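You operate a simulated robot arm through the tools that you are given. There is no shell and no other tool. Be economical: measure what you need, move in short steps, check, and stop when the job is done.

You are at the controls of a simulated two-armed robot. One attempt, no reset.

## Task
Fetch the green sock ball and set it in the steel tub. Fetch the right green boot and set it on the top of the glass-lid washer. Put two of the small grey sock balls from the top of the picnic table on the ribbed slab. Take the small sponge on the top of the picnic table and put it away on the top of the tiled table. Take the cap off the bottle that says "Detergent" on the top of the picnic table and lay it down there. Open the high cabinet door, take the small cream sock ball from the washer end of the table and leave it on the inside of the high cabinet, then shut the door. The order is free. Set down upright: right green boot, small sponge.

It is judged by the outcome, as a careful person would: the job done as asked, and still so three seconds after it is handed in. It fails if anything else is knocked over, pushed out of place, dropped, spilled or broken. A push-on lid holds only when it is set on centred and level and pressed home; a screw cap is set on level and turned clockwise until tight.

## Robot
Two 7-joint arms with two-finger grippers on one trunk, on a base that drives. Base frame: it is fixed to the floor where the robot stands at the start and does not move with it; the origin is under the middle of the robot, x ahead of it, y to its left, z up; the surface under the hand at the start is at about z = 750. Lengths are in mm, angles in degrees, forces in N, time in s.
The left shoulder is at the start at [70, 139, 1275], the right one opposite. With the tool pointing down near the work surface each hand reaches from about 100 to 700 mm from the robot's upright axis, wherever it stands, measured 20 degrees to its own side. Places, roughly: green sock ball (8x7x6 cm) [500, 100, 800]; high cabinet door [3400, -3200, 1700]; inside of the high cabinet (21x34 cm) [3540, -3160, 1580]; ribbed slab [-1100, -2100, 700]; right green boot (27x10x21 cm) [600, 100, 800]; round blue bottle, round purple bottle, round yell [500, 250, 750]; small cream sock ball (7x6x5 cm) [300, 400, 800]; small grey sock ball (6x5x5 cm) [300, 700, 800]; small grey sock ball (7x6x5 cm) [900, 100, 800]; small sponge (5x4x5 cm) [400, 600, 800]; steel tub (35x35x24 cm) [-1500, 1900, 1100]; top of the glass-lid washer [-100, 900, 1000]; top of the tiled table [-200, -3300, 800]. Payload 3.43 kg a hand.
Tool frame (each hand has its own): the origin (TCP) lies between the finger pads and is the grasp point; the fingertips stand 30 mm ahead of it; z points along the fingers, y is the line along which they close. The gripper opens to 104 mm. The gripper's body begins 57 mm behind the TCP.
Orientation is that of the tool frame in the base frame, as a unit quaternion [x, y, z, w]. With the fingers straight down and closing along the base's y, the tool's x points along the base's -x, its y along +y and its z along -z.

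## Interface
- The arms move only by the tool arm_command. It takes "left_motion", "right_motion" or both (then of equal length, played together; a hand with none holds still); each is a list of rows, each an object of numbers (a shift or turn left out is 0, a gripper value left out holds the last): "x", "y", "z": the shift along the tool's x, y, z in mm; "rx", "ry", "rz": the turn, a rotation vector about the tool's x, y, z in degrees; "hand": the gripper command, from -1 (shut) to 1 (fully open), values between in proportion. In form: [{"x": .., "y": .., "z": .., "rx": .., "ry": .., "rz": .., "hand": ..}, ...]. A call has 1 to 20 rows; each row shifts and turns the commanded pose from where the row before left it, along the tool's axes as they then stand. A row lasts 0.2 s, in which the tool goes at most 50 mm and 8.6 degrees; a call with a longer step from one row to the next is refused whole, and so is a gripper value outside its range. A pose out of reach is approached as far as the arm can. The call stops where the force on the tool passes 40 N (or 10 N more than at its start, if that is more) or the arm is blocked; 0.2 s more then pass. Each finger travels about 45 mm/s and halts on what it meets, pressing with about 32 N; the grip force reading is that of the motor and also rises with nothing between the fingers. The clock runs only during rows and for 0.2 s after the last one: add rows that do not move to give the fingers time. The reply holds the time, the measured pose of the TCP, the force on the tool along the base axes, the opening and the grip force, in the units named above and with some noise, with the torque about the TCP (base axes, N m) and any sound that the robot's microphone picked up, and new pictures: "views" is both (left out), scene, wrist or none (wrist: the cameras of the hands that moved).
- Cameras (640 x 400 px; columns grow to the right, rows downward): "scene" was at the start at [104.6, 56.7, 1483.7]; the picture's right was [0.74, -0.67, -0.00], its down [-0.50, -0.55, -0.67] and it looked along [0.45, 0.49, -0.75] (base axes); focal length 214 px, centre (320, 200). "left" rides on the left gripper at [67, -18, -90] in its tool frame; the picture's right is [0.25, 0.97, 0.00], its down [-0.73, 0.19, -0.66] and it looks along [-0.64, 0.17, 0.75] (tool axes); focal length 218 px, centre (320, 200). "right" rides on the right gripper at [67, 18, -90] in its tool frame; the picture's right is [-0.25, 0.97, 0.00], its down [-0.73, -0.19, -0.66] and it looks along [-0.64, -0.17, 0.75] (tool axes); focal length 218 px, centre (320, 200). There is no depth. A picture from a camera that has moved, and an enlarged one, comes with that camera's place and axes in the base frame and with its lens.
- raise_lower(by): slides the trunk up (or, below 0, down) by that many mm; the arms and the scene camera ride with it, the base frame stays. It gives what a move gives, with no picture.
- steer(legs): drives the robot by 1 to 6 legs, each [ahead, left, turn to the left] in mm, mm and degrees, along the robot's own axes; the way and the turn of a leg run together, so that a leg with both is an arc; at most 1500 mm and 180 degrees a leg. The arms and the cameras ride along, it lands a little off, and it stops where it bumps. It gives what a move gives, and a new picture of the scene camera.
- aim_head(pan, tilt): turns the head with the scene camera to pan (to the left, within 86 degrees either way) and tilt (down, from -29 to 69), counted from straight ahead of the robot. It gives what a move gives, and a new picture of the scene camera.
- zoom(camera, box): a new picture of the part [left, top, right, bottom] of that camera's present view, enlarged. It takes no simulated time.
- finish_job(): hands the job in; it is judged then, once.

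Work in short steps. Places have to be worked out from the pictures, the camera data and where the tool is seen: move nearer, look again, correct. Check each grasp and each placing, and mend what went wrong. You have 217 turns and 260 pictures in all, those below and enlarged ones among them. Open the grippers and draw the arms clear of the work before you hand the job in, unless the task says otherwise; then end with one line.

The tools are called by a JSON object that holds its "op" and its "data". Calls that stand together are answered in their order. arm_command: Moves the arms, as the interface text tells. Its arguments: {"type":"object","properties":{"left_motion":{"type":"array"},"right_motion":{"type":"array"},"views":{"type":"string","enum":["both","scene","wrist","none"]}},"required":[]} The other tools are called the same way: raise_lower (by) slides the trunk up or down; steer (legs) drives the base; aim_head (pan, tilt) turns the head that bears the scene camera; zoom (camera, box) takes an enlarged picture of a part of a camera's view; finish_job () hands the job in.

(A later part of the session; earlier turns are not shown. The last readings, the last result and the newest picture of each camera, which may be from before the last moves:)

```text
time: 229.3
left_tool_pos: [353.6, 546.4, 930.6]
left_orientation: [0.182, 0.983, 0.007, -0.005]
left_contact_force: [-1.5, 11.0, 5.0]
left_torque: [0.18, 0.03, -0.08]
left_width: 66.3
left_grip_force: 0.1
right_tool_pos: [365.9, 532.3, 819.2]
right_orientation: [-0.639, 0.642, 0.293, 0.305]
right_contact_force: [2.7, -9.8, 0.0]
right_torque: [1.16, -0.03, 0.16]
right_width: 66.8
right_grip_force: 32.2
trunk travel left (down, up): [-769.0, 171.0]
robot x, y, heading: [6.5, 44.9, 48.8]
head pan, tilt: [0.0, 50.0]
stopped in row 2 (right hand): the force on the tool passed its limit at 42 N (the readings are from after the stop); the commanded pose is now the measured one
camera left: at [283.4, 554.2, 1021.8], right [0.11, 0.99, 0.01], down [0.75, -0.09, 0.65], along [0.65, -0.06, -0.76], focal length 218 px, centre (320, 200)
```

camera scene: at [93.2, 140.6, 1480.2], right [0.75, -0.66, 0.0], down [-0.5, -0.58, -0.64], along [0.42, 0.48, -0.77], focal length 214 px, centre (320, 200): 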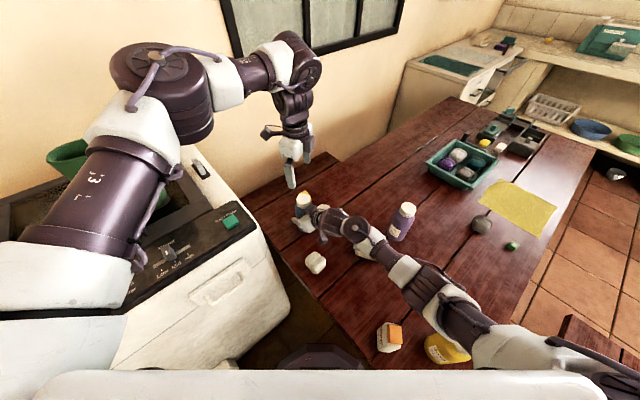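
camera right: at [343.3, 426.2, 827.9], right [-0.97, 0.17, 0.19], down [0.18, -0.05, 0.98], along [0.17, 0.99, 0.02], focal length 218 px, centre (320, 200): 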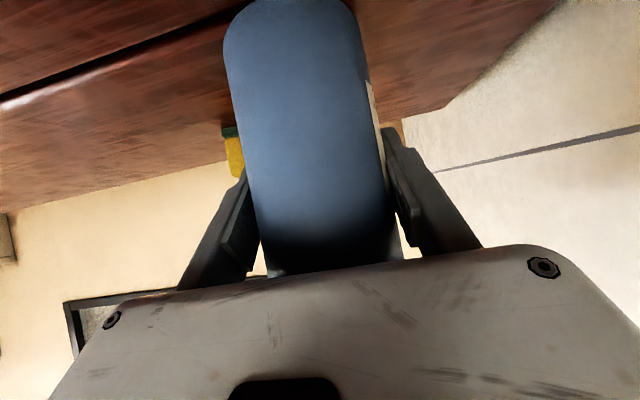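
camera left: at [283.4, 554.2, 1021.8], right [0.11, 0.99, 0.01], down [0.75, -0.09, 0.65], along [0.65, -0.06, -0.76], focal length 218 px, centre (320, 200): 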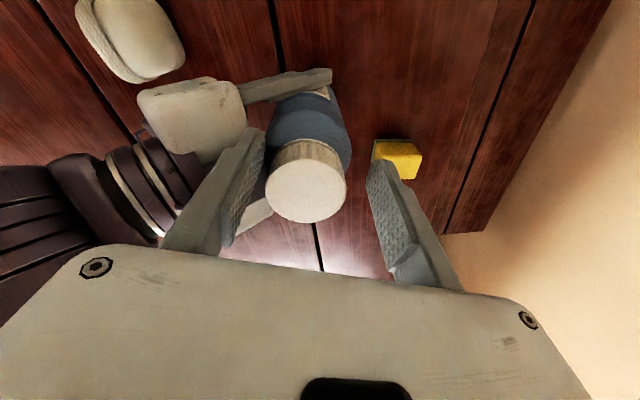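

The bottle got slightly tilted by side load. Centre the left over the cap, then release and regrip with the right so the bottle stands straight.

{"op": "arm_command", "data": {"left_motion": [{"y": -8, "hand": 1}, {"hand": 1}, {"z": -20}, {"z": -20}], "views": "none"}}

{"op": "arm_command", "data": {"right_motion": [{"hand": 0.5}, {"hand": 0.5}, {"hand": 0.5}, {"hand": 0.5}], "views": "wrist"}}

{"op": "zoom", "data": {"camera": "left", "box": [0, 0, 640, 400]}}

```text
time: 230.3
left_tool_pos: [350.6, 535.9, 969.7]
left_orientation: [0.184, 0.983, 0.003, -0.005]
left_contact_force: [-0.3, 0.2, -1.1]
left_torque: [0.01, 0.0, 0.03]
left_width: 103.8
left_grip_force: 0.0
right_tool_pos: [366.0, 534.0, 820.5]
right_orientation: [-0.639, 0.642, 0.295, 0.305]
right_contact_force: [0.3, -0.6, 0.2]
right_torque: [-0.01, 0.0, -0.01]
right_width: 66.6
right_grip_force: 31.4
trunk travel left (down, up): [-769.0, 171.0]
robot x, y, heading: [4.8, 44.0, 48.6]
head pan, tilt: [0.0, 50.0]
```

```text
time: 231.3
left_tool_pos: [350.0, 536.3, 972.9]
left_orientation: [0.184, 0.983, 0.004, -0.004]
left_contact_force: [0.0, -0.6, -0.2]
left_torque: [0.02, -0.03, 0.02]
left_width: 104.1
left_grip_force: 0.1
right_tool_pos: [366.1, 533.3, 820.4]
right_orientation: [-0.638, 0.642, 0.295, 0.306]
right_contact_force: [-0.5, -2.2, 4.3]
right_torque: [0.01, 0.01, 0.04]
right_width: 78.0
right_grip_force: 0.0
trunk travel left (down, up): [-769.0, 171.0]
robot x, y, heading: [6.3, 47.1, 48.9]
head pan, tilt: [0.0, 50.0]
camera right: at [347.0, 422.9, 826.0], right [-0.97, 0.17, 0.18], down [0.18, -0.04, 0.98], along [0.18, 0.98, 0.01], focal length 218 px, centre (320, 200)
```

right: 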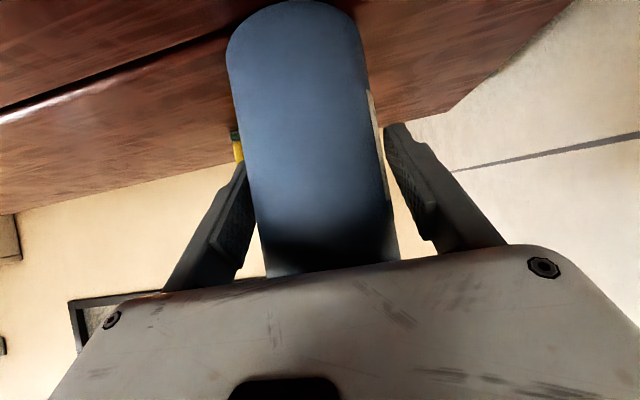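

```text
1.00 times, centred on (320, 200) of left (not enlarged: the box is as wide or as high as the picture)
camera zoom: at [281.5, 544.5, 1061.8], right [0.12, 0.99, 0.01], down [0.75, -0.09, 0.65], along [0.65, -0.07, -0.76], focal length 218 px, centre (320, 200)
```

zoom: 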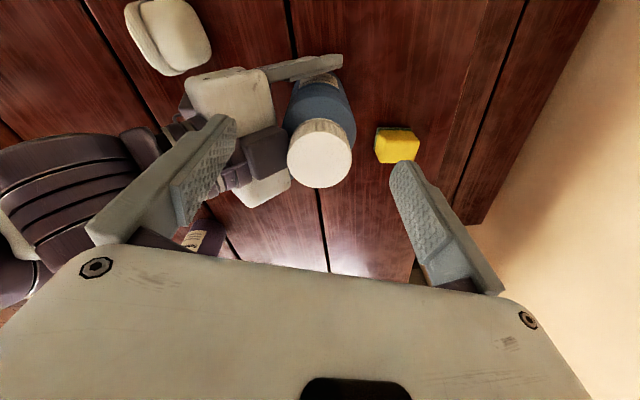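

Bottle stands upright; cap centre ≈[357,536]. Recentre and reclose the right hand; swing the left clockwise 64° above the cap.

{"op": "arm_command", "data": {"left_motion": [{"rz": 8}, {"rz": 8}, {"rz": 8}, {"rz": 8}, {"rz": 8}, {"rz": 8}, {"rz": 8}, {"rz": 8}], "right_motion": [{"y": 6}, {"hand": -1}, {"hand": -1}, {"hand": -1}, {"hand": -1}, {}, {}, {}], "views": "wrist"}}

```text
time: 233.2
left_tool_pos: [350.7, 536.8, 969.6]
left_orientation: [0.678, 0.735, 0.001, -0.006]
left_contact_force: [-0.5, -0.8, -0.8]
left_torque: [-0.02, 0.01, 0.01]
left_width: 104.2
left_grip_force: 0.1
right_tool_pos: [360.5, 534.3, 819.5]
right_orientation: [-0.638, 0.643, 0.294, 0.305]
right_contact_force: [-0.8, -0.6, -0.3]
right_torque: [-0.01, 0.01, -0.01]
right_width: 66.2
right_grip_force: 31.5
trunk travel left (down, up): [-769.0, 171.0]
robot x, y, heading: [6.2, 46.6, 48.7]
head pan, tilt: [0.0, 50.0]
camera right: at [341.2, 423.5, 825.0], right [-0.97, 0.17, 0.18], down [0.18, -0.04, 0.98], along [0.18, 0.98, 0.01], focal length 218 px, centre (320, 200)
camera left: at [328.5, 602.7, 1060.4], right [0.94, 0.33, 0.0], down [0.25, -0.72, 0.65], along [0.21, -0.61, -0.76], focal length 218 px, centre (320, 200)
```

right: 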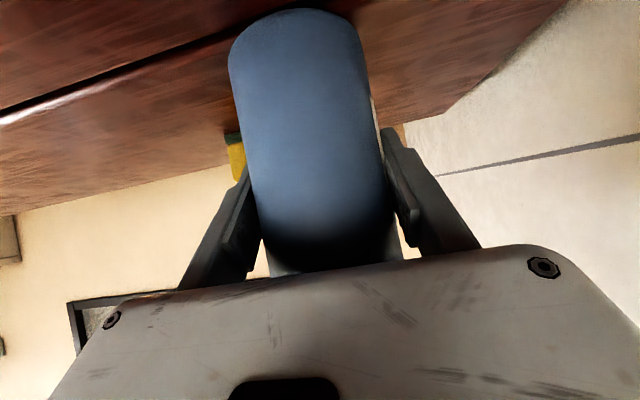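
left: 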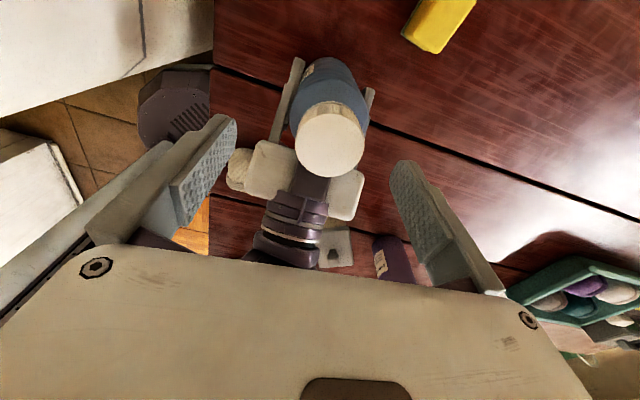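

Cap now at ≈[356,543]. Align, descend to 929 and grip.

{"op": "arm_command", "data": {"left_motion": [{"x": 5.5, "y": 5.5, "rx": 0.6}, {"z": 20}, {"z": 20}, {"hand": -1}, {"hand": -1}, {"hand": -1}, {"hand": -1}, {"hand": -1}, {"hand": -1}], "views": "wrist"}}

```text
time: 235.2
left_tool_pos: [357.2, 543.2, 930.8]
left_orientation: [0.678, 0.735, -0.002, -0.01]
left_contact_force: [13.0, 6.4, -7.1]
left_torque: [0.22, -0.42, 0.07]
left_width: 45.3
left_grip_force: 31.9
right_tool_pos: [358.1, 534.5, 820.3]
right_orientation: [-0.639, 0.641, 0.295, 0.305]
right_contact_force: [-12.9, -6.4, 3.6]
right_torque: [0.45, -0.98, 0.02]
right_width: 65.8
right_grip_force: 32.1
trunk travel left (down, up): [-769.0, 171.0]
robot x, y, heading: [6.2, 43.0, 48.7]
head pan, tilt: [0.0, 50.0]
camera left: at [333.9, 609.1, 1020.9], right [0.94, 0.33, -0.01], down [0.26, -0.72, 0.65], along [0.21, -0.61, -0.76], focal length 218 px, centre (320, 200)
```

left: 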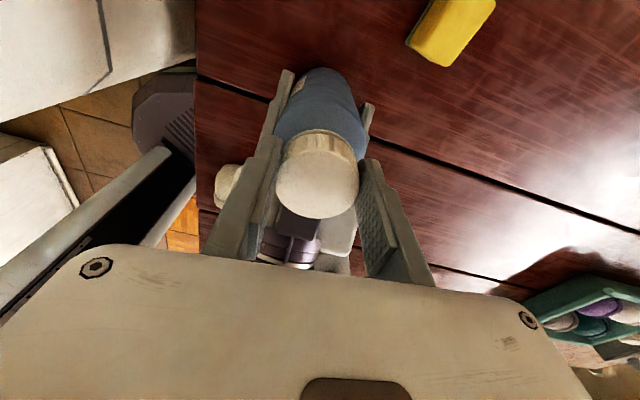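

Rotate counter-clockwise 32° and read.

{"op": "arm_command", "data": {"left_motion": [{"rz": -6}, {"rz": -6}, {"rz": -6}], "views": "none"}}

{"op": "arm_command", "data": {"left_motion": [{"rz": -6}, {"rz": -6}, {"rz": -6}], "views": "none"}}

```text
time: 235.9
left_tool_pos: [355.5, 541.8, 930.6]
left_orientation: [0.553, 0.833, -0.002, -0.01]
left_contact_force: [9.8, -1.5, -4.2]
left_torque: [-0.52, -0.43, 0.04]
left_width: 45.3
left_grip_force: 32.1
right_tool_pos: [360.4, 535.1, 819.2]
right_orientation: [-0.638, 0.642, 0.295, 0.305]
right_contact_force: [-9.8, 0.4, -0.2]
right_torque: [0.49, -0.67, 0.02]
right_width: 65.7
right_grip_force: 32.3
trunk travel left (down, up): [-769.0, 171.0]
robot x, y, heading: [8.3, 45.2, 48.9]
head pan, tilt: [0.0, 50.0]
```

```text
time: 236.8
left_tool_pos: [355.5, 540.9, 930.4]
left_orientation: [0.417, 0.909, -0.001, -0.01]
left_contact_force: [1.6, -13.3, -0.3]
left_torque: [-0.89, -0.18, -0.09]
left_width: 45.0
left_grip_force: 32.4
right_tool_pos: [360.7, 533.9, 819.8]
right_orientation: [-0.637, 0.644, 0.293, 0.306]
right_contact_force: [-1.3, 13.4, 0.1]
right_torque: [-0.48, 0.0, 0.04]
right_width: 66.0
right_grip_force: 32.0
trunk travel left (down, up): [-769.0, 171.0]
robot x, y, heading: [9.5, 45.3, 48.7]
head pan, tilt: [0.0, 50.0]
```

Torque about the cap is near zero — it is turning freely. Continue turning.

{"op": "arm_command", "data": {"left_motion": [{"rz": -6}, {"rz": -6}, {"rz": -6}, {"rz": -6}, {"rz": -6}, {"rz": -6}], "views": "wrist"}}

```text
time: 238.2
left_tool_pos: [354.6, 543.3, 930.2]
left_orientation: [0.114, 0.993, 0.003, -0.011]
left_contact_force: [-14.9, -14.6, 4.1]
left_torque: [-1.03, 0.58, -0.12]
left_width: 45.3
left_grip_force: 31.5
right_tool_pos: [361.6, 534.1, 818.9]
right_orientation: [-0.637, 0.643, 0.293, 0.307]
right_contact_force: [14.8, 14.8, -2.8]
right_torque: [-0.59, 1.03, -0.08]
right_width: 65.1
right_grip_force: 32.5
trunk travel left (down, up): [-769.0, 171.0]
robot x, y, heading: [7.1, 42.3, 49.1]
head pan, tilt: [0.0, 50.0]
camera left: at [286.4, 542.0, 1021.1], right [-0.03, 1.0, 0.01], down [0.77, 0.01, 0.64], along [0.64, 0.02, -0.77], focal length 218 px, centre (320, 200)
```

left: 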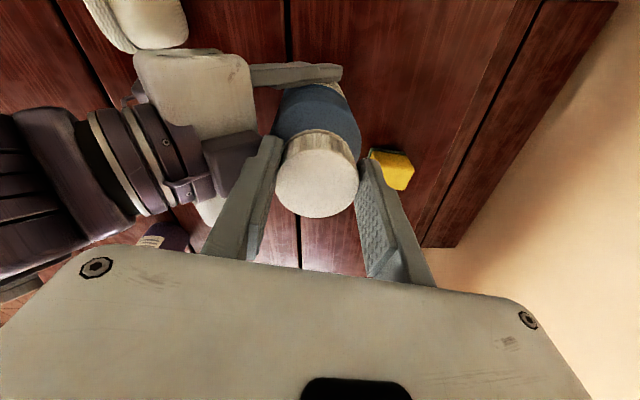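

Turned 72°. Test with a small 6 mm upward pull.

{"op": "arm_command", "data": {"left_motion": [{"z": -3}, {"z": -3}], "views": "none"}}

```text
time: 238.8
left_tool_pos: [354.7, 544.0, 935.8]
left_orientation: [0.114, 0.993, 0.003, -0.013]
left_contact_force: [-14.0, -2.5, -20.7]
left_torque: [-0.01, 0.55, -0.01]
left_width: 45.5
left_grip_force: 31.7
right_tool_pos: [360.6, 536.3, 823.4]
right_orientation: [-0.636, 0.642, 0.296, 0.309]
right_contact_force: [12.1, 1.9, 16.4]
right_torque: [-0.06, 1.09, -0.14]
right_width: 65.3
right_grip_force: 31.8
trunk travel left (down, up): [-769.0, 171.0]
robot x, y, heading: [2.3, 47.0, 49.0]
head pan, tilt: [0.0, 50.0]
```

Still engaged. Lower back, release, swing back clockwise 88°, regrip, and turn again ~110°.

{"op": "arm_command", "data": {"left_motion": [{"z": 6}, {"hand": 0.3}, {"hand": 0.3}, {"rz": 8}, {"rz": 8}, {"rz": 8}, {"rz": 8}, {"rz": 8}, {"rz": 8}, {"rz": 8}, {"rz": 8}, {"rz": 8}, {"rz": 8}, {"rz": 8}], "views": "wrist"}}

```text
time: 241.8
left_tool_pos: [356.6, 541.4, 930.1]
left_orientation: [0.774, 0.633, -0.004, -0.009]
left_contact_force: [-0.3, 0.6, 0.9]
left_torque: [-0.01, -0.02, 0.02]
left_width: 67.6
left_grip_force: 0.2
right_tool_pos: [360.5, 534.3, 820.0]
right_orientation: [-0.638, 0.642, 0.295, 0.305]
right_contact_force: [-0.1, -0.6, -4.0]
right_torque: [-0.01, 0.0, -0.03]
right_width: 64.8
right_grip_force: 32.3
trunk travel left (down, up): [-769.0, 171.0]
robot x, y, heading: [8.0, 45.4, 48.9]
head pan, tilt: [0.0, 50.0]
camera left: at [352.5, 612.7, 1020.7], right [1.0, 0.06, -0.02], down [0.05, -0.76, 0.65], along [0.02, -0.65, -0.76], focal length 218 px, centre (320, 200)
```

left: 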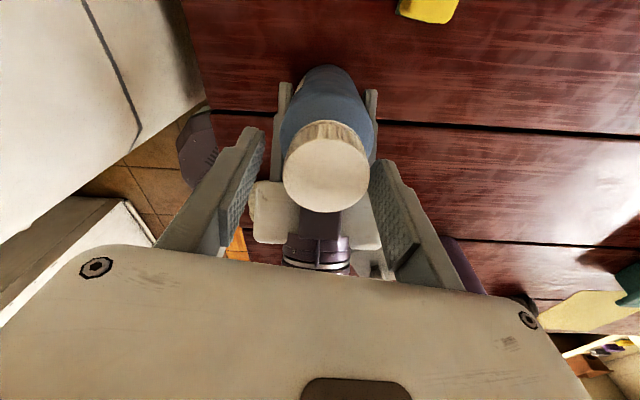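

Shift 6 mm to recentre on the cap, regrip, and turn counter-clockwise ~108°.

{"op": "arm_command", "data": {"left_motion": [{"x": 6, "y": 2.5}, {"hand": -1}, {"hand": -1}, {"hand": -1}, {"hand": -1}, {"rz": -6}, {"rz": -6}, {"rz": -6}, {"rz": -6}, {"rz": -6}, {"rz": -6}, {"rz": -6}, {"rz": -6}, {"rz": -6}, {"rz": -6}], "views": "none"}}

{"op": "arm_command", "data": {"left_motion": [{"rz": -6}, {"rz": -6}, {"rz": -6}, {"rz": -6}, {"rz": -6}, {"rz": -6}], "views": "wrist"}}

```text
time: 244.9
left_tool_pos: [357.3, 547.8, 929.7]
left_orientation: [0.351, 0.936, 0.0, -0.013]
left_contact_force: [-19.1, -10.8, 2.9]
left_torque: [-0.73, 0.81, -0.14]
left_width: 45.4
left_grip_force: 31.5
right_tool_pos: [360.7, 533.8, 820.4]
right_orientation: [-0.638, 0.643, 0.294, 0.305]
right_contact_force: [20.0, 10.5, -6.2]
right_torque: [-0.47, 1.27, -0.18]
right_width: 65.6
right_grip_force: 31.8
trunk travel left (down, up): [-769.0, 171.0]
robot x, y, heading: [7.9, 42.3, 49.0]
head pan, tilt: [0.0, 50.0]
```

```text
time: 246.3
left_tool_pos: [357.8, 546.3, 931.1]
left_orientation: [0.045, 0.999, 0.005, -0.013]
left_contact_force: [-19.8, -13.0, 12.1]
left_torque: [-0.72, 0.94, -0.14]
left_width: 45.3
left_grip_force: 32.3
right_tool_pos: [360.5, 534.2, 820.5]
right_orientation: [-0.637, 0.644, 0.294, 0.307]
right_contact_force: [23.8, 14.2, -7.2]
right_torque: [-0.52, 0.96, -0.27]
right_width: 66.0
right_grip_force: 32.0
trunk travel left (down, up): [-769.0, 171.0]
robot x, y, heading: [7.7, 42.1, 48.8]
head pan, tilt: [0.0, 50.0]
camera left: at [290.2, 536.4, 1021.7], right [-0.16, 0.99, 0.01], down [0.76, 0.12, 0.64], along [0.63, 0.11, -0.77], focal length 218 px, centre (320, 200)
```

left: 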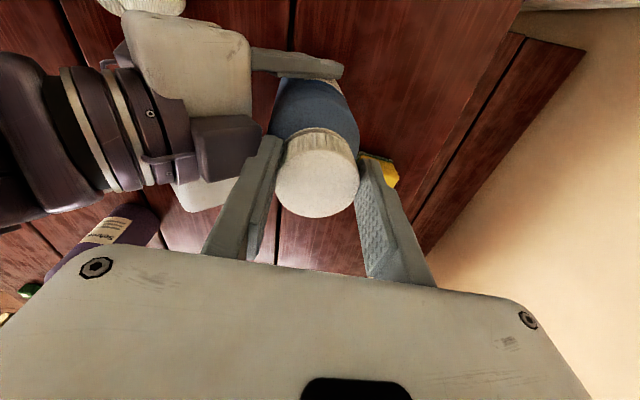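

The cap pushes upward now. Test pulling up 10 mm.

{"op": "arm_command", "data": {"left_motion": [{"z": -4}, {"z": -4}, {"z": -3}], "views": "wrist"}}

```text
time: 247.2
left_tool_pos: [358.9, 547.9, 939.3]
left_orientation: [0.045, 0.999, 0.003, -0.011]
left_contact_force: [-10.1, 1.7, -28.7]
left_torque: [-0.29, 0.38, 0.02]
left_width: 46.3
left_grip_force: 32.2
right_tool_pos: [358.5, 537.2, 823.8]
right_orientation: [-0.636, 0.641, 0.298, 0.309]
right_contact_force: [10.5, -1.3, 24.3]
right_torque: [0.73, 0.87, -0.15]
right_width: 66.3
right_grip_force: 31.9
trunk travel left (down, up): [-769.0, 171.0]
robot x, y, heading: [7.3, 46.9, 49.0]
head pan, tilt: [0.0, 50.0]
camera left: at [290.9, 537.4, 1030.3], right [-0.16, 0.99, 0.01], down [0.76, 0.12, 0.64], along [0.63, 0.11, -0.77], focal length 218 px, centre (320, 200)
```

left: 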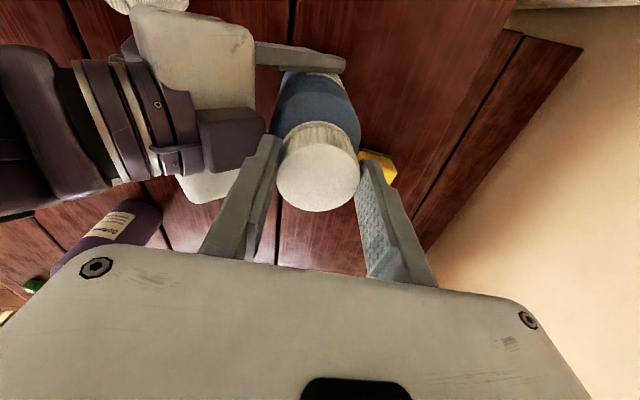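

Still threaded. Lower back, release, swing back clockwise 96° and look.

{"op": "arm_command", "data": {"left_motion": [{"z": 9}, {"hand": 0.3}, {"hand": 0.3}, {"rz": 8}, {"rz": 8}, {"rz": 8}, {"rz": 8}, {"rz": 8}, {"rz": 8}, {"rz": 8}, {"rz": 8}, {"rz": 8}, {"rz": 8}, {"rz": 8}, {"rz": 8}], "views": "wrist"}}

```text
time: 250.3
left_tool_pos: [359.8, 548.7, 932.8]
left_orientation: [0.774, 0.633, -0.003, -0.009]
left_contact_force: [0.0, -0.2, -0.2]
left_torque: [0.01, 0.03, 0.02]
left_width: 67.9
left_grip_force: 0.0
right_tool_pos: [360.2, 533.8, 819.4]
right_orientation: [-0.639, 0.642, 0.296, 0.305]
right_contact_force: [0.5, 0.5, -5.1]
right_torque: [0.0, 0.02, -0.01]
right_width: 64.9
right_grip_force: 32.3
trunk travel left (down, up): [-769.0, 171.0]
robot x, y, heading: [5.1, 46.6, 48.9]
head pan, tilt: [0.0, 50.0]
camera left: at [356.2, 618.3, 1022.1], right [1.0, 0.06, -0.02], down [0.05, -0.76, 0.65], along [0.02, -0.65, -0.76], focal length 218 px, centre (320, 200)
```

left: 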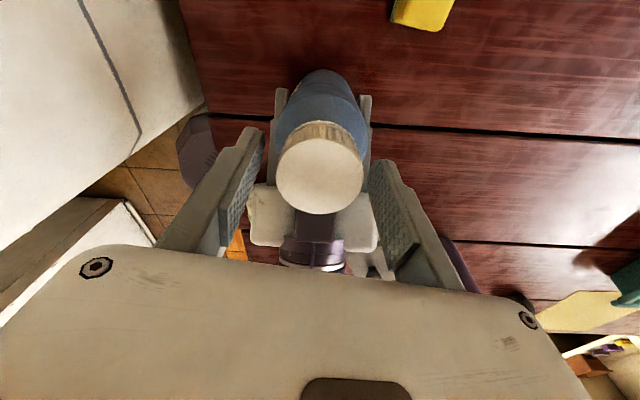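

Recentre 3 mm, grip, turn another 105° counter-clockwise.

{"op": "arm_command", "data": {"left_motion": [{"x": 3, "y": -1}, {"hand": -1}, {"hand": -1}, {"hand": -1}, {"hand": -1}, {"rz": -7}, {"rz": -7}, {"rz": -7}, {"rz": -7}, {"rz": -7}, {"rz": -7}, {"rz": -7}, {"rz": -7}, {"rz": -7}, {"rz": -7}, {"rz": -7}, {"rz": -7}, {"rz": -7}, {"rz": -7}, {"rz": -7}], "views": "none"}}

{"op": "arm_command", "data": {"left_motion": [{"z": -4}, {"z": -4}, {"z": -4}], "views": "wrist"}}

```text
time: 254.6
left_tool_pos: [359.0, 551.3, 932.2]
left_orientation: [-0.033, 0.999, 0.004, -0.01]
left_contact_force: [-14.9, -7.7, 0.9]
left_torque: [-0.2, 0.4, -0.23]
left_width: 45.2
left_grip_force: 32.1
right_tool_pos: [360.9, 533.8, 820.9]
right_orientation: [-0.638, 0.642, 0.294, 0.306]
right_contact_force: [14.6, 7.1, -4.9]
right_torque: [-0.7, 1.31, -0.03]
right_width: 65.7
right_grip_force: 32.0
trunk travel left (down, up): [-769.0, 171.0]
robot x, y, heading: [4.4, 49.7, 48.5]
head pan, tilt: [0.0, 50.0]
```

```text
time: 255.3
left_tool_pos: [360.1, 551.4, 942.7]
left_orientation: [-0.034, 0.999, 0.005, -0.008]
left_contact_force: [-11.3, -3.1, -8.1]
left_torque: [-0.04, 0.19, 0.04]
left_width: 45.2
left_grip_force: 31.8
right_tool_pos: [359.8, 533.6, 819.9]
right_orientation: [-0.638, 0.643, 0.294, 0.305]
right_contact_force: [11.9, 2.9, 3.2]
right_torque: [-0.21, 1.29, -0.25]
right_width: 65.8
right_grip_force: 32.1
trunk travel left (down, up): [-769.0, 171.0]
robot x, y, heading: [6.6, 45.1, 48.7]
head pan, tilt: [0.0, 50.0]
camera left: at [294.0, 530.3, 1034.6], right [-0.32, 0.95, 0.01], down [0.73, 0.23, 0.65], along [0.61, 0.21, -0.76], focal length 218 px, centre (320, 200)
```

left: 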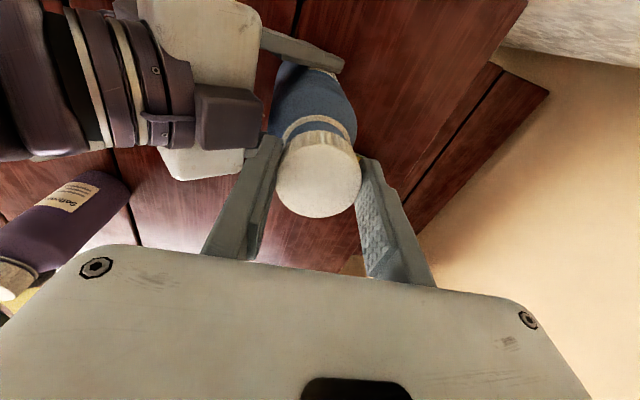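

The neck is showing — the cap is coming free. Lift further.

{"op": "arm_command", "data": {"left_motion": [{"z": -8}, {"z": -10}, {"z": -15}, {"z": -20}], "views": "wrist"}}

```text
time: 256.4
left_tool_pos: [360.6, 551.8, 998.1]
left_orientation: [-0.032, 0.999, 0.005, -0.009]
left_contact_force: [0.7, 0.4, 0.9]
left_torque: [0.01, -0.01, 0.01]
left_width: 45.3
left_grip_force: 31.7
right_tool_pos: [359.6, 533.2, 819.1]
right_orientation: [-0.639, 0.643, 0.293, 0.305]
right_contact_force: [-0.6, -0.4, -3.5]
right_torque: [-0.06, 0.0, -0.04]
right_width: 64.8
right_grip_force: 31.8
trunk travel left (down, up): [-769.0, 171.0]
robot x, y, heading: [7.4, 45.0, 49.0]
head pan, tilt: [0.0, 50.0]
camera left: at [294.3, 529.7, 1088.3], right [-0.32, 0.95, 0.01], down [0.73, 0.23, 0.65], along [0.61, 0.21, -0.76], focal length 218 px, centre (320, 200)
```

left: 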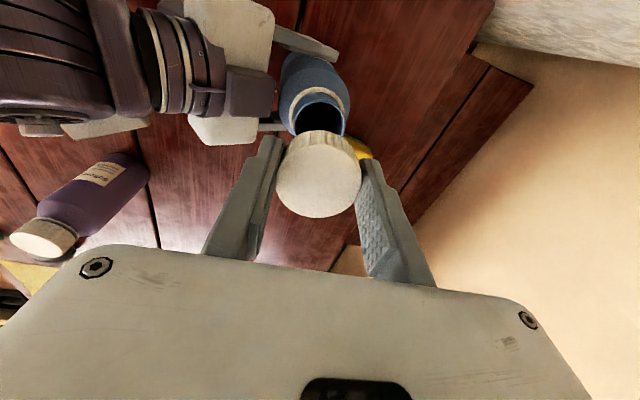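

Cap is off. Lower the bottle the last couple of mm, and open the right hand gently.

{"op": "arm_command", "data": {"right_motion": [{"z": 1.3, "x": 1.5}, {"z": 1.3, "x": 1.5}, {"z": 0.6, "x": 0.8}], "views": "none"}}

{"op": "arm_command", "data": {"right_motion": [{"hand": 0.3}, {"hand": 0.4}, {"hand": 0.7}, {"hand": 1}, {"hand": 1}, {"hand": 1}], "views": "wrist"}}

```text
time: 257.1
left_tool_pos: [360.4, 550.4, 999.1]
left_orientation: [-0.032, 0.999, 0.006, -0.008]
left_contact_force: [-0.2, 0.8, 0.4]
left_torque: [0.0, 0.02, 0.0]
left_width: 45.4
left_grip_force: 32.5
right_tool_pos: [360.5, 534.6, 818.5]
right_orientation: [-0.636, 0.642, 0.296, 0.309]
right_contact_force: [1.6, -2.6, 11.5]
right_torque: [0.21, -0.12, -0.1]
right_width: 64.9
right_grip_force: 31.8
trunk travel left (down, up): [-769.0, 171.0]
robot x, y, heading: [6.8, 46.5, 49.0]
head pan, tilt: [0.0, 50.0]
```

```text
time: 258.6
left_tool_pos: [359.3, 550.6, 997.9]
left_orientation: [-0.032, 0.999, 0.005, -0.008]
left_contact_force: [-0.5, 0.6, -0.4]
left_torque: [-0.02, 0.03, -0.01]
left_width: 45.3
left_grip_force: 32.0
right_tool_pos: [360.2, 534.8, 814.9]
right_orientation: [-0.638, 0.643, 0.294, 0.305]
right_contact_force: [-1.0, -0.4, 0.4]
right_torque: [-0.01, 0.05, 0.01]
right_width: 104.0
right_grip_force: 0.1
trunk travel left (down, up): [-769.0, 171.0]
robot x, y, heading: [7.6, 47.8, 49.1]
head pan, tilt: [0.0, 50.0]
camera right: at [341.4, 423.5, 820.4], right [-0.97, 0.17, 0.18], down [0.18, -0.04, 0.98], along [0.18, 0.98, 0.01], focal length 218 px, centre (320, 200)
```

right: 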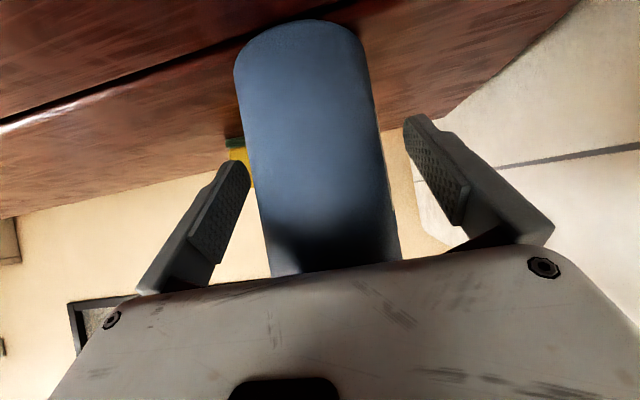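

Withdraw the right hand straight back along its axis, then up.

{"op": "arm_command", "data": {"right_motion": [{"z": -20}, {"z": -35}, {"z": -35}, {"z": -40}, {"z": -40}, {"z": -25, "x": -30}, {"z": -25, "x": -30}, {"z": -25, "x": -30}, {"z": -25, "x": -30}], "views": "both"}}

```text
time: 260.6
left_tool_pos: [358.0, 551.1, 997.7]
left_orientation: [-0.032, 0.999, 0.005, -0.008]
left_contact_force: [-0.3, 0.2, 0.1]
left_torque: [-0.01, -0.01, 0.01]
left_width: 45.3
left_grip_force: 31.8
right_tool_pos: [352.9, 402.2, 1079.5]
right_orientation: [-0.639, 0.643, 0.293, 0.305]
right_contact_force: [-1.4, 0.1, 0.1]
right_torque: [0.01, -0.01, -0.04]
right_width: 103.8
right_grip_force: 0.1
trunk travel left (down, up): [-769.0, 171.0]
robot x, y, heading: [9.6, 45.8, 49.0]
head pan, tilt: [0.0, 50.0]
camera scene: at [91.7, 140.3, 1480.1], right [0.75, -0.66, 0.0], down [-0.5, -0.58, -0.64], along [0.42, 0.48, -0.77], focal length 214 px, centre (320, 200)
camera right: at [335.1, 292.1, 1085.7], right [-0.97, 0.17, 0.18], down [0.18, -0.04, 0.98], along [0.18, 0.98, 0.01], focal length 218 px, centre (320, 200)
```

scene: 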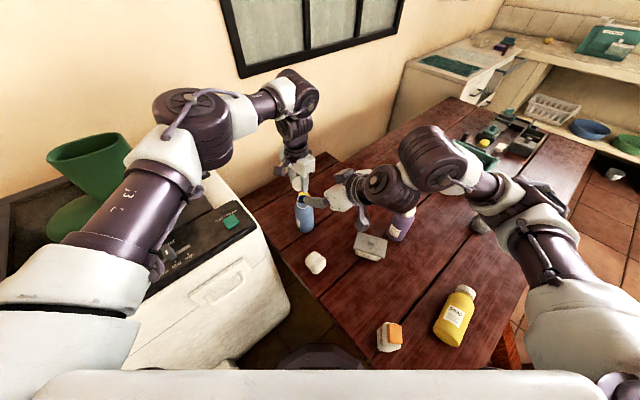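
right: 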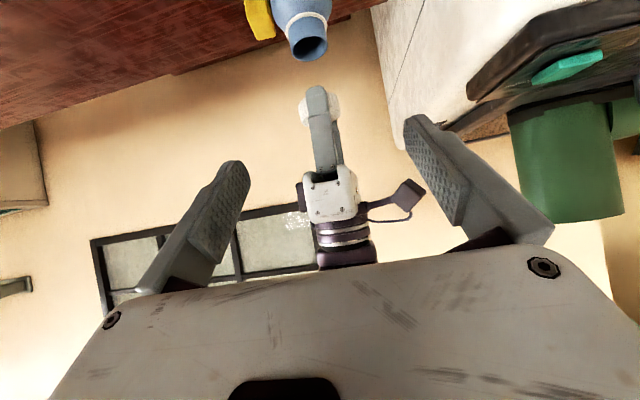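

The yellow Soap bottle looks different from before; zoom in to check it.

{"op": "zoom", "data": {"camera": "scene", "box": [360, 260, 520, 360]}}

```text
4.00 times, centred on (440, 310) of scene
camera zoom: at [91.7, 140.3, 1480.1], right [0.75, -0.66, 0.0], down [-0.5, -0.58, -0.64], along [0.42, 0.48, -0.77], focal length 858 px, centre (-160, -240)
```

zoom: 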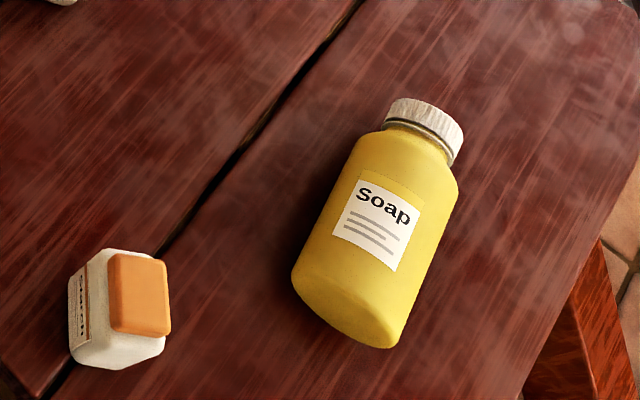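

The Soap bottle was knocked over by the right forearm and lies on its side; I must set it upright again later (original spot ≈[370,-45]). First untilt and raise the right hand, and raise the left with the cap.

{"op": "arm_command", "data": {"right_motion": [{"z": -18, "x": -22}, {"z": -18, "x": -22}, {"z": -18, "x": -22}, {"ry": 8.3}, {"ry": 8.3}, {"ry": 8.3}, {"ry": 8.3}, {"ry": 8.3}, {"ry": 8.3}], "left_motion": [{"z": -30}, {"z": -30}, {"z": -30}, {"z": -20}, {}, {}, {}, {}, {}], "views": "none"}}

{"op": "steer", "data": {"legs": [[0, 0, -30]]}}

```text
time: 262.6
left_tool_pos: [360.1, 550.6, 1107.5]
left_orientation: [-0.032, 0.999, 0.004, -0.009]
left_contact_force: [-0.6, 0.2, 0.3]
left_torque: [-0.02, -0.01, -0.03]
left_width: 45.3
left_grip_force: 31.9
right_tool_pos: [352.2, 406.0, 1165.9]
right_orientation: [-0.703, 0.711, -0.002, 0.006]
right_contact_force: [-0.7, 0.9, -0.8]
right_torque: [-0.01, -0.02, -0.02]
right_width: 104.2
right_grip_force: 0.0
trunk travel left (down, up): [-769.0, 171.0]
robot x, y, heading: [9.0, 42.2, 48.8]
head pan, tilt: [0.0, 50.0]
```

```text
time: 264.4
left_tool_pos: [566.7, 304.7, 1107.6]
left_orientation: [0.228, 0.974, 0.007, -0.007]
left_contact_force: [0.6, -0.4, -0.1]
left_torque: [0.04, -0.03, 0.0]
left_width: 45.3
left_grip_force: 31.8
right_tool_pos: [486.5, 181.3, 1165.2]
right_orientation: [-0.494, 0.869, -0.004, 0.006]
right_contact_force: [0.1, -0.7, 0.2]
right_torque: [0.03, 0.0, 0.0]
right_width: 103.9
right_grip_force: 0.2
trunk travel left (down, up): [-769.0, 171.0]
robot x, y, heading: [7.3, 46.5, 18.6]
head pan, tilt: [0.0, 50.0]
camera scene: at [129.5, 85.5, 1480.2], right [0.32, -0.95, 0.0], down [-0.73, -0.25, -0.64], along [0.61, 0.21, -0.77], focal length 214 px, centre (320, 200)
```

scene: 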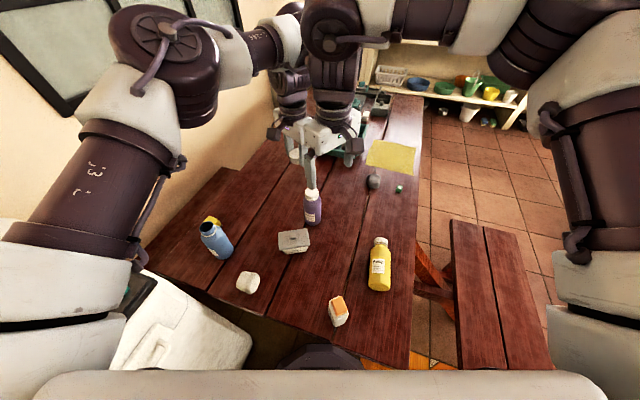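

Move the left to above free table space [440,450] and look down.

{"op": "arm_command", "data": {"left_motion": [{"x": 35.6, "y": 15}, {"x": 35.6, "y": 15}, {"x": 35.6, "y": 15}, {"x": 35.6, "y": 15}, {"x": 35.6, "y": 15}, {"z": 40}, {"z": 40}, {"z": 40}], "views": "both"}}

```text
time: 266.2
left_tool_pos: [438.4, 454.3, 990.9]
left_orientation: [0.228, 0.974, 0.007, -0.007]
left_contact_force: [0.6, 0.1, -0.7]
left_torque: [0.02, 0.04, 0.0]
left_width: 45.1
left_grip_force: 32.2
right_tool_pos: [487.2, 183.0, 1165.1]
right_orientation: [-0.494, 0.869, -0.002, 0.006]
right_contact_force: [-0.4, 0.1, 0.5]
right_torque: [-0.02, -0.02, -0.05]
right_width: 104.1
right_grip_force: 0.0
trunk travel left (down, up): [-769.0, 171.0]
robot x, y, heading: [8.5, 46.2, 18.9]
head pan, tilt: [0.0, 50.0]
camera scene: at [129.3, 86.4, 1480.3], right [0.32, -0.95, 0.0], down [-0.73, -0.25, -0.64], along [0.61, 0.2, -0.77], focal length 214 px, centre (320, 200)
camera left: at [370.8, 468.1, 1080.3], right [0.2, 0.98, 0.01], down [0.74, -0.16, 0.65], along [0.64, -0.12, -0.76], focal length 218 px, centre (320, 200)
```

scene: 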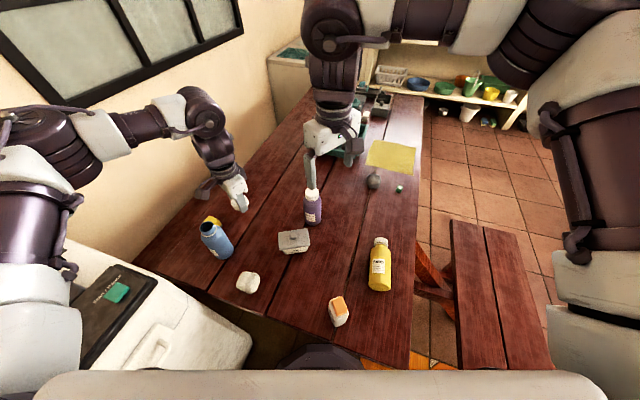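
left: 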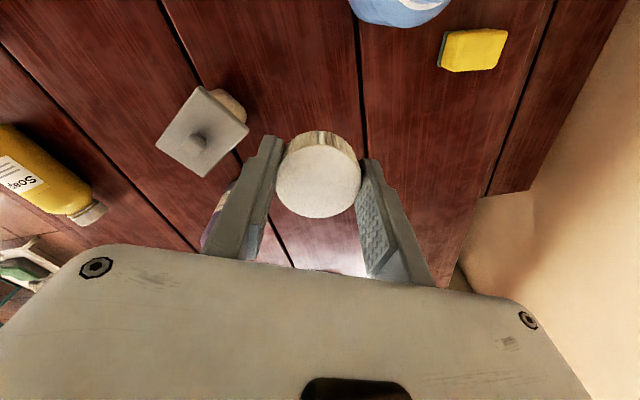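

Free spot below. Descend and lay the cap on the table.

{"op": "arm_command", "data": {"left_motion": [{"z": 40}, {"z": 40}, {"z": 40}, {"z": 40}, {"z": 15}, {"z": 6}, {"z": 5}, {"z": 5}, {"z": 5}, {"z": 4}, {"z": 4}, {"z": 4}], "views": "none"}}

```text
time: 268.8
left_tool_pos: [437.9, 457.1, 783.8]
left_orientation: [0.229, 0.973, 0.007, -0.007]
left_contact_force: [-0.3, -0.3, 0.7]
left_torque: [0.0, 0.0, 0.03]
left_width: 45.4
left_grip_force: 32.4
right_tool_pos: [486.7, 182.2, 1163.4]
right_orientation: [-0.494, 0.869, -0.004, 0.005]
right_contact_force: [0.1, 0.6, 0.6]
right_torque: [0.02, 0.01, 0.01]
right_width: 104.1
right_grip_force: 0.0
trunk travel left (down, up): [-769.0, 171.0]
robot x, y, heading: [4.6, 45.8, 18.8]
head pan, tilt: [0.0, 50.0]
```

No contact yet; a few more mm.

{"op": "arm_command", "data": {"left_motion": [{"z": 2}, {"z": 2}, {"z": 2}], "views": "wrist"}}

```text
time: 269.6
left_tool_pos: [436.2, 457.4, 781.1]
left_orientation: [0.228, 0.974, 0.008, -0.006]
left_contact_force: [-0.6, 0.8, 10.5]
left_torque: [-0.25, 0.09, 0.05]
left_width: 45.1
left_grip_force: 32.3
right_tool_pos: [484.9, 180.3, 1165.1]
right_orientation: [-0.494, 0.87, -0.004, 0.007]
right_contact_force: [1.0, -0.4, 0.0]
right_torque: [-0.01, 0.03, 0.02]
right_width: 103.9
right_grip_force: 0.0
trunk travel left (down, up): [-769.0, 171.0]
robot x, y, heading: [5.9, 47.3, 18.8]
head pan, tilt: [0.0, 50.0]
camera left: at [368.7, 470.2, 869.4], right [0.2, 0.98, 0.02], down [0.74, -0.16, 0.65], along [0.64, -0.12, -0.76], focal length 218 px, centre (320, 200)
```

left: 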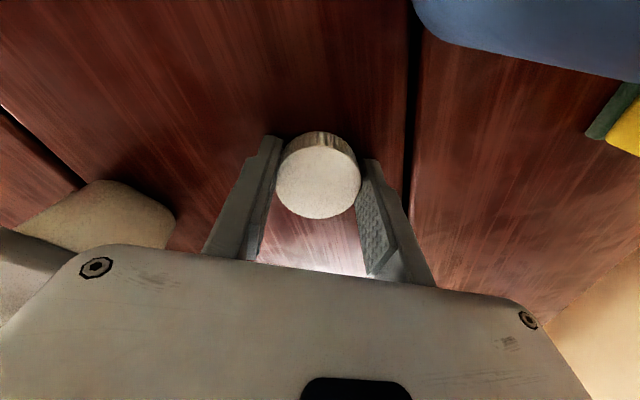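

Contact (10 N). Release the cap and rise.

{"op": "arm_command", "data": {"left_motion": [{"z": -1}, {"hand": 0.1}, {"hand": 0.3}, {"hand": 0.4}, {"z": -15}, {"z": -35}, {"z": -40}, {"z": -40}, {"z": -40}, {"z": -40}, {"z": -40}], "views": "wrist"}}

```text
time: 272.0
left_tool_pos: [438.4, 451.6, 1028.9]
left_orientation: [0.229, 0.973, 0.009, -0.007]
left_contact_force: [-0.4, -0.3, -0.1]
left_torque: [0.02, -0.04, -0.01]
left_width: 72.4
left_grip_force: 0.0
right_tool_pos: [486.8, 180.8, 1164.2]
right_orientation: [-0.494, 0.869, -0.003, 0.007]
right_contact_force: [-0.5, 0.4, 0.1]
right_torque: [0.02, -0.01, -0.02]
right_width: 104.1
right_grip_force: 0.1
trunk travel left (down, up): [-769.0, 171.0]
robot x, y, heading: [9.9, 45.2, 18.6]
head pan, tilt: [0.0, 50.0]
camera left: at [370.6, 464.4, 1118.8], right [0.2, 0.98, 0.02], down [0.75, -0.17, 0.65], along [0.63, -0.12, -0.76], focal length 218 px, centre (320, 200)
```

left: 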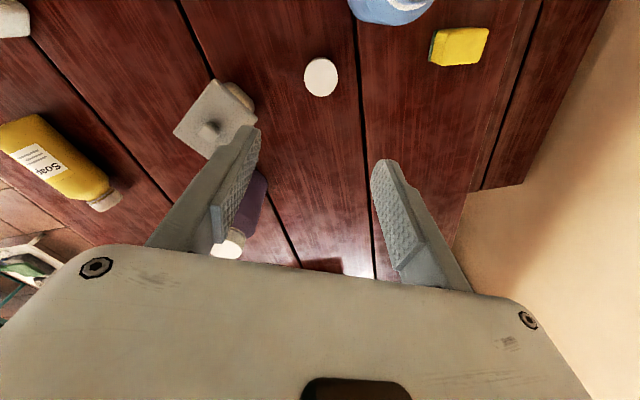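

Cap is laid down safely. Now mend the Soap bottle: it lies with base at [400,-20], cap toward [566,-2]. Back the robot a little and turn so the right arm faces it.

{"op": "arm_command", "data": {"left_motion": [{"z": -40}, {"z": -40}, {"z": -40}], "views": "none"}}

{"op": "steer", "data": {"legs": [[-93, 68, 0], [0, 0, -30]]}}

{"op": "zoom", "data": {"camera": "right", "box": [0, 0, 640, 400]}}

```text
time: 272.8
left_tool_pos: [441.5, 449.4, 1148.0]
left_orientation: [0.228, 0.974, 0.008, -0.008]
left_contact_force: [-0.3, 0.1, -0.3]
left_torque: [0.06, 0.04, 0.01]
left_width: 72.9
left_grip_force: 0.0
right_tool_pos: [488.1, 180.5, 1165.3]
right_orientation: [-0.494, 0.87, -0.004, 0.007]
right_contact_force: [-0.4, 0.6, 0.3]
right_torque: [-0.03, 0.0, 0.05]
right_width: 104.1
right_grip_force: 0.1
trunk travel left (down, up): [-769.0, 171.0]
robot x, y, heading: [9.7, 45.3, 18.8]
head pan, tilt: [0.0, 50.0]
```

```text
time: 275.5
left_tool_pos: [474.9, 213.9, 1147.8]
left_orientation: [0.473, 0.881, 0.008, -0.006]
left_contact_force: [0.0, 0.4, 0.4]
left_torque: [0.02, -0.02, 0.02]
left_width: 72.9
left_grip_force: 0.0
right_tool_pos: [380.9, -41.7, 1165.2]
right_orientation: [-0.251, 0.968, -0.005, 0.005]
right_contact_force: [1.4, 0.1, -0.3]
right_torque: [0.0, 0.02, 0.01]
right_width: 103.9
right_grip_force: 0.0
trunk travel left (down, up): [-769.0, 171.0]
robot x, y, heading: [-102.8, 80.3, -11.4]
head pan, tilt: [0.0, 50.0]
camera scene: at [22.8, 54.7, 1480.2], right [-0.2, -0.98, 0.0], down [-0.75, 0.15, -0.64], along [0.63, -0.13, -0.77], focal length 214 px, centre (320, 200)
```

scene: 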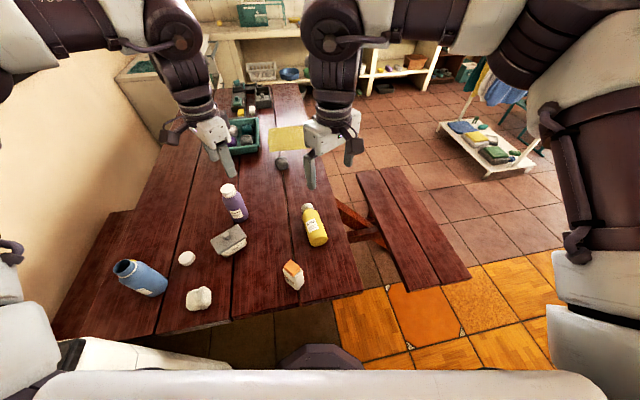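

```text
1.00 times, centred on (320, 200) of right (not enlarged: the box is as wide or as high as the picture)
camera zoom: at [311.5, -56.9, 1254.1], right [-0.25, 0.97, -0.01], down [0.72, 0.19, 0.66], along [0.65, 0.16, -0.75], focal length 218 px, centre (320, 200)
```

zoom: 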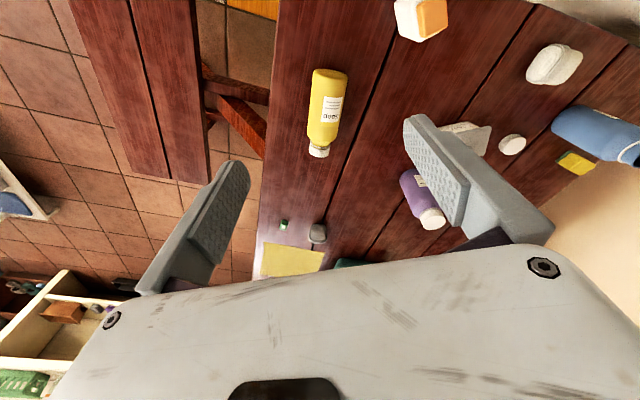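

Soap body centre [464,-10], axis bearing ≈7°. Align yaw, move over it and descend to z≈900.

{"op": "arm_command", "data": {"right_motion": [{"rz": 7.2}, {"rz": 7.2}, {"rz": 7.2}, {"x": -42, "y": 10, "z": 20}, {"x": -42, "y": 10, "z": 20}, {"z": 45}, {"z": 45}, {"z": 45}, {"z": 45}, {"z": 40}], "views": "wrist"}}

```text
time: 277.7
left_tool_pos: [475.7, 213.5, 1147.9]
left_orientation: [0.473, 0.881, 0.008, -0.005]
left_contact_force: [0.3, -0.6, 0.2]
left_torque: [-0.02, 0.03, 0.04]
left_width: 72.9
left_grip_force: 0.0
right_tool_pos: [464.7, -14.3, 906.5]
right_orientation: [-0.065, 0.998, -0.005, 0.005]
right_contact_force: [-0.3, 0.2, -0.3]
right_torque: [-0.04, 0.02, -0.02]
right_width: 104.0
right_grip_force: 0.1
trunk travel left (down, up): [-769.0, 171.0]
robot x, y, heading: [-97.7, 82.8, -11.2]
head pan, tilt: [0.0, 50.0]
camera right: at [395.3, -3.4, 994.4], right [0.12, 0.99, -0.01], down [0.74, -0.09, 0.67], along [0.66, -0.09, -0.75], focal length 218 px, centre (320, 200)
```

right: 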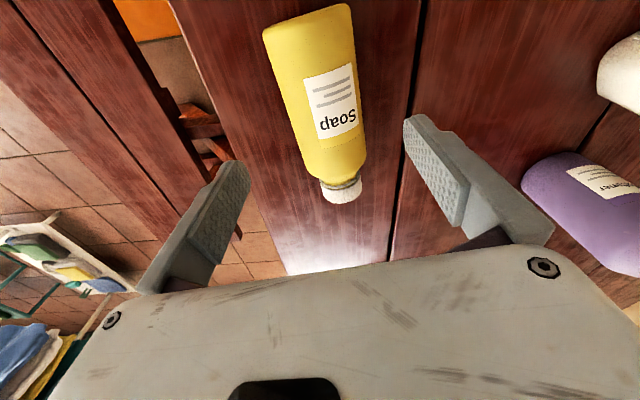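

Axis aligned; shift 5 mm, descend to z≈785 and grip the bottle body.

{"op": "arm_command", "data": {"right_motion": [{"y": 5, "z": 30}, {"z": 35}, {"z": 35}, {"z": 20}, {"hand": -1}, {"hand": -1}, {"hand": -1}, {"hand": -1}, {"hand": -1}], "views": "wrist"}}

```text
time: 279.7
left_tool_pos: [475.3, 212.6, 1148.2]
left_orientation: [0.474, 0.881, 0.009, -0.005]
left_contact_force: [-0.4, 0.2, 0.1]
left_torque: [-0.01, 0.01, 0.01]
left_width: 72.5
left_grip_force: 0.1
right_tool_pos: [464.2, -8.1, 785.7]
right_orientation: [-0.065, 0.998, -0.004, 0.006]
right_contact_force: [0.5, -0.4, -0.4]
right_torque: [0.01, 0.03, 0.0]
right_width: 66.7
right_grip_force: 31.9
trunk travel left (down, up): [-769.0, 171.0]
robot x, y, heading: [-106.3, 83.0, -11.5]
head pan, tilt: [0.0, 50.0]
camera right: at [395.3, 1.6, 874.3], right [0.12, 0.99, -0.01], down [0.74, -0.09, 0.67], along [0.66, -0.09, -0.75], focal length 218 px, centre (320, 200)
```

right: 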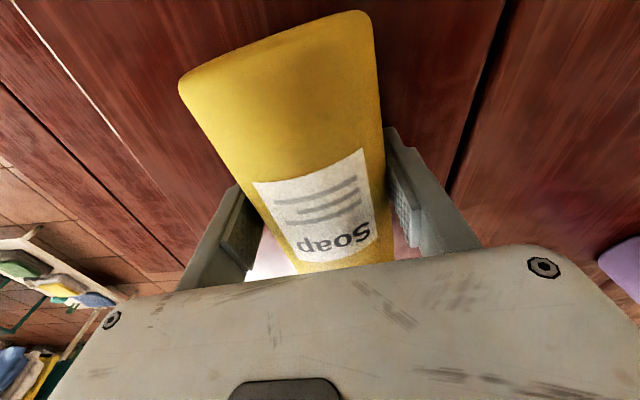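

Gripped (66.7 mm). Lift 110 mm and rotate the hand forward by 90° so the bottle comes upright.

{"op": "arm_command", "data": {"right_motion": [{"z": -35}, {"z": -40}, {"z": -40}, {"ry": -8.2}, {"ry": -8.2}, {"ry": -8.2}, {"ry": -8.2}, {"ry": -8.2}, {"ry": -8.2}], "views": "scene"}}

{"op": "arm_command", "data": {"right_motion": [{"ry": -8.2}, {"ry": -8.2}, {"ry": -8.2}, {"ry": -8.2}, {"ry": -8}], "views": "both"}}

```text
time: 281.7
left_tool_pos: [475.0, 212.3, 1149.0]
left_orientation: [0.473, 0.881, 0.01, -0.005]
left_contact_force: [0.2, 0.2, -0.3]
left_torque: [0.05, -0.02, 0.01]
left_width: 72.8
left_grip_force: 0.0
right_tool_pos: [463.6, -8.1, 900.9]
right_orientation: [-0.062, 0.904, 0.023, 0.421]
right_contact_force: [0.1, -0.7, -2.8]
right_torque: [0.0, 0.02, -0.01]
right_width: 66.5
right_grip_force: 32.2
trunk travel left (down, up): [-769.0, 171.0]
robot x, y, heading: [-102.1, 80.4, -11.3]
head pan, tilt: [0.0, 50.0]
camera scene: at [22.9, 53.1, 1480.3], right [-0.2, -0.98, 0.0], down [-0.75, 0.15, -0.64], along [0.63, -0.13, -0.77], focal length 214 px, centre (320, 200)
```

scene: 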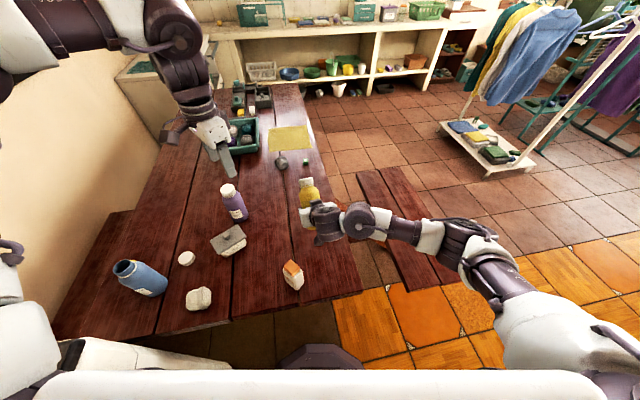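

```text
time: 282.9
left_tool_pos: [474.7, 213.2, 1148.3]
left_orientation: [0.473, 0.881, 0.009, -0.005]
left_contact_force: [-0.3, -1.0, -0.3]
left_torque: [-0.03, -0.03, 0.02]
left_width: 73.0
left_grip_force: 0.0
right_tool_pos: [463.5, -7.6, 901.0]
right_orientation: [-0.049, 0.701, 0.042, 0.71]
right_contact_force: [-0.2, -0.3, -3.4]
right_torque: [0.0, -0.01, 0.02]
right_width: 66.7
right_grip_force: 31.7
trunk travel left (down, up): [-769.0, 171.0]
robot x, y, heading: [-104.6, 82.5, -11.3]
head pan, tilt: [0.0, 50.0]
camera scene: at [23.7, 54.3, 1480.2], right [-0.2, -0.98, 0.0], down [-0.75, 0.15, -0.64], along [0.63, -0.13, -0.77], focal length 214 px, centre (320, 200)
camera right: at [373.1, -2.0, 831.7], right [-0.13, 0.96, 0.24], down [-0.64, -0.27, 0.72], along [0.76, -0.06, 0.65], focal length 218 px, centre (320, 200)
```

scene: 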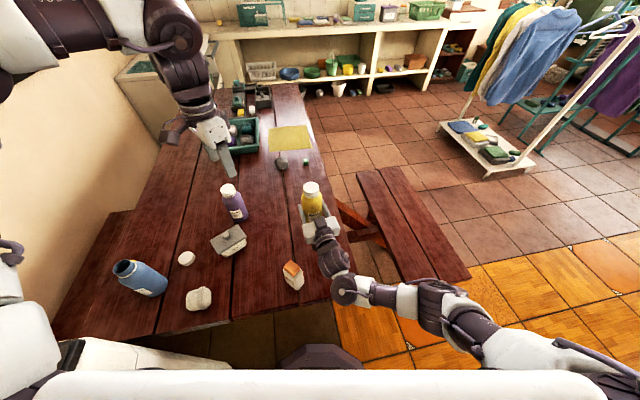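
right: 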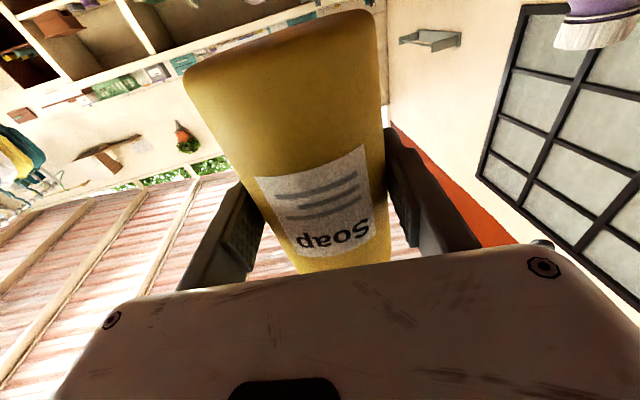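

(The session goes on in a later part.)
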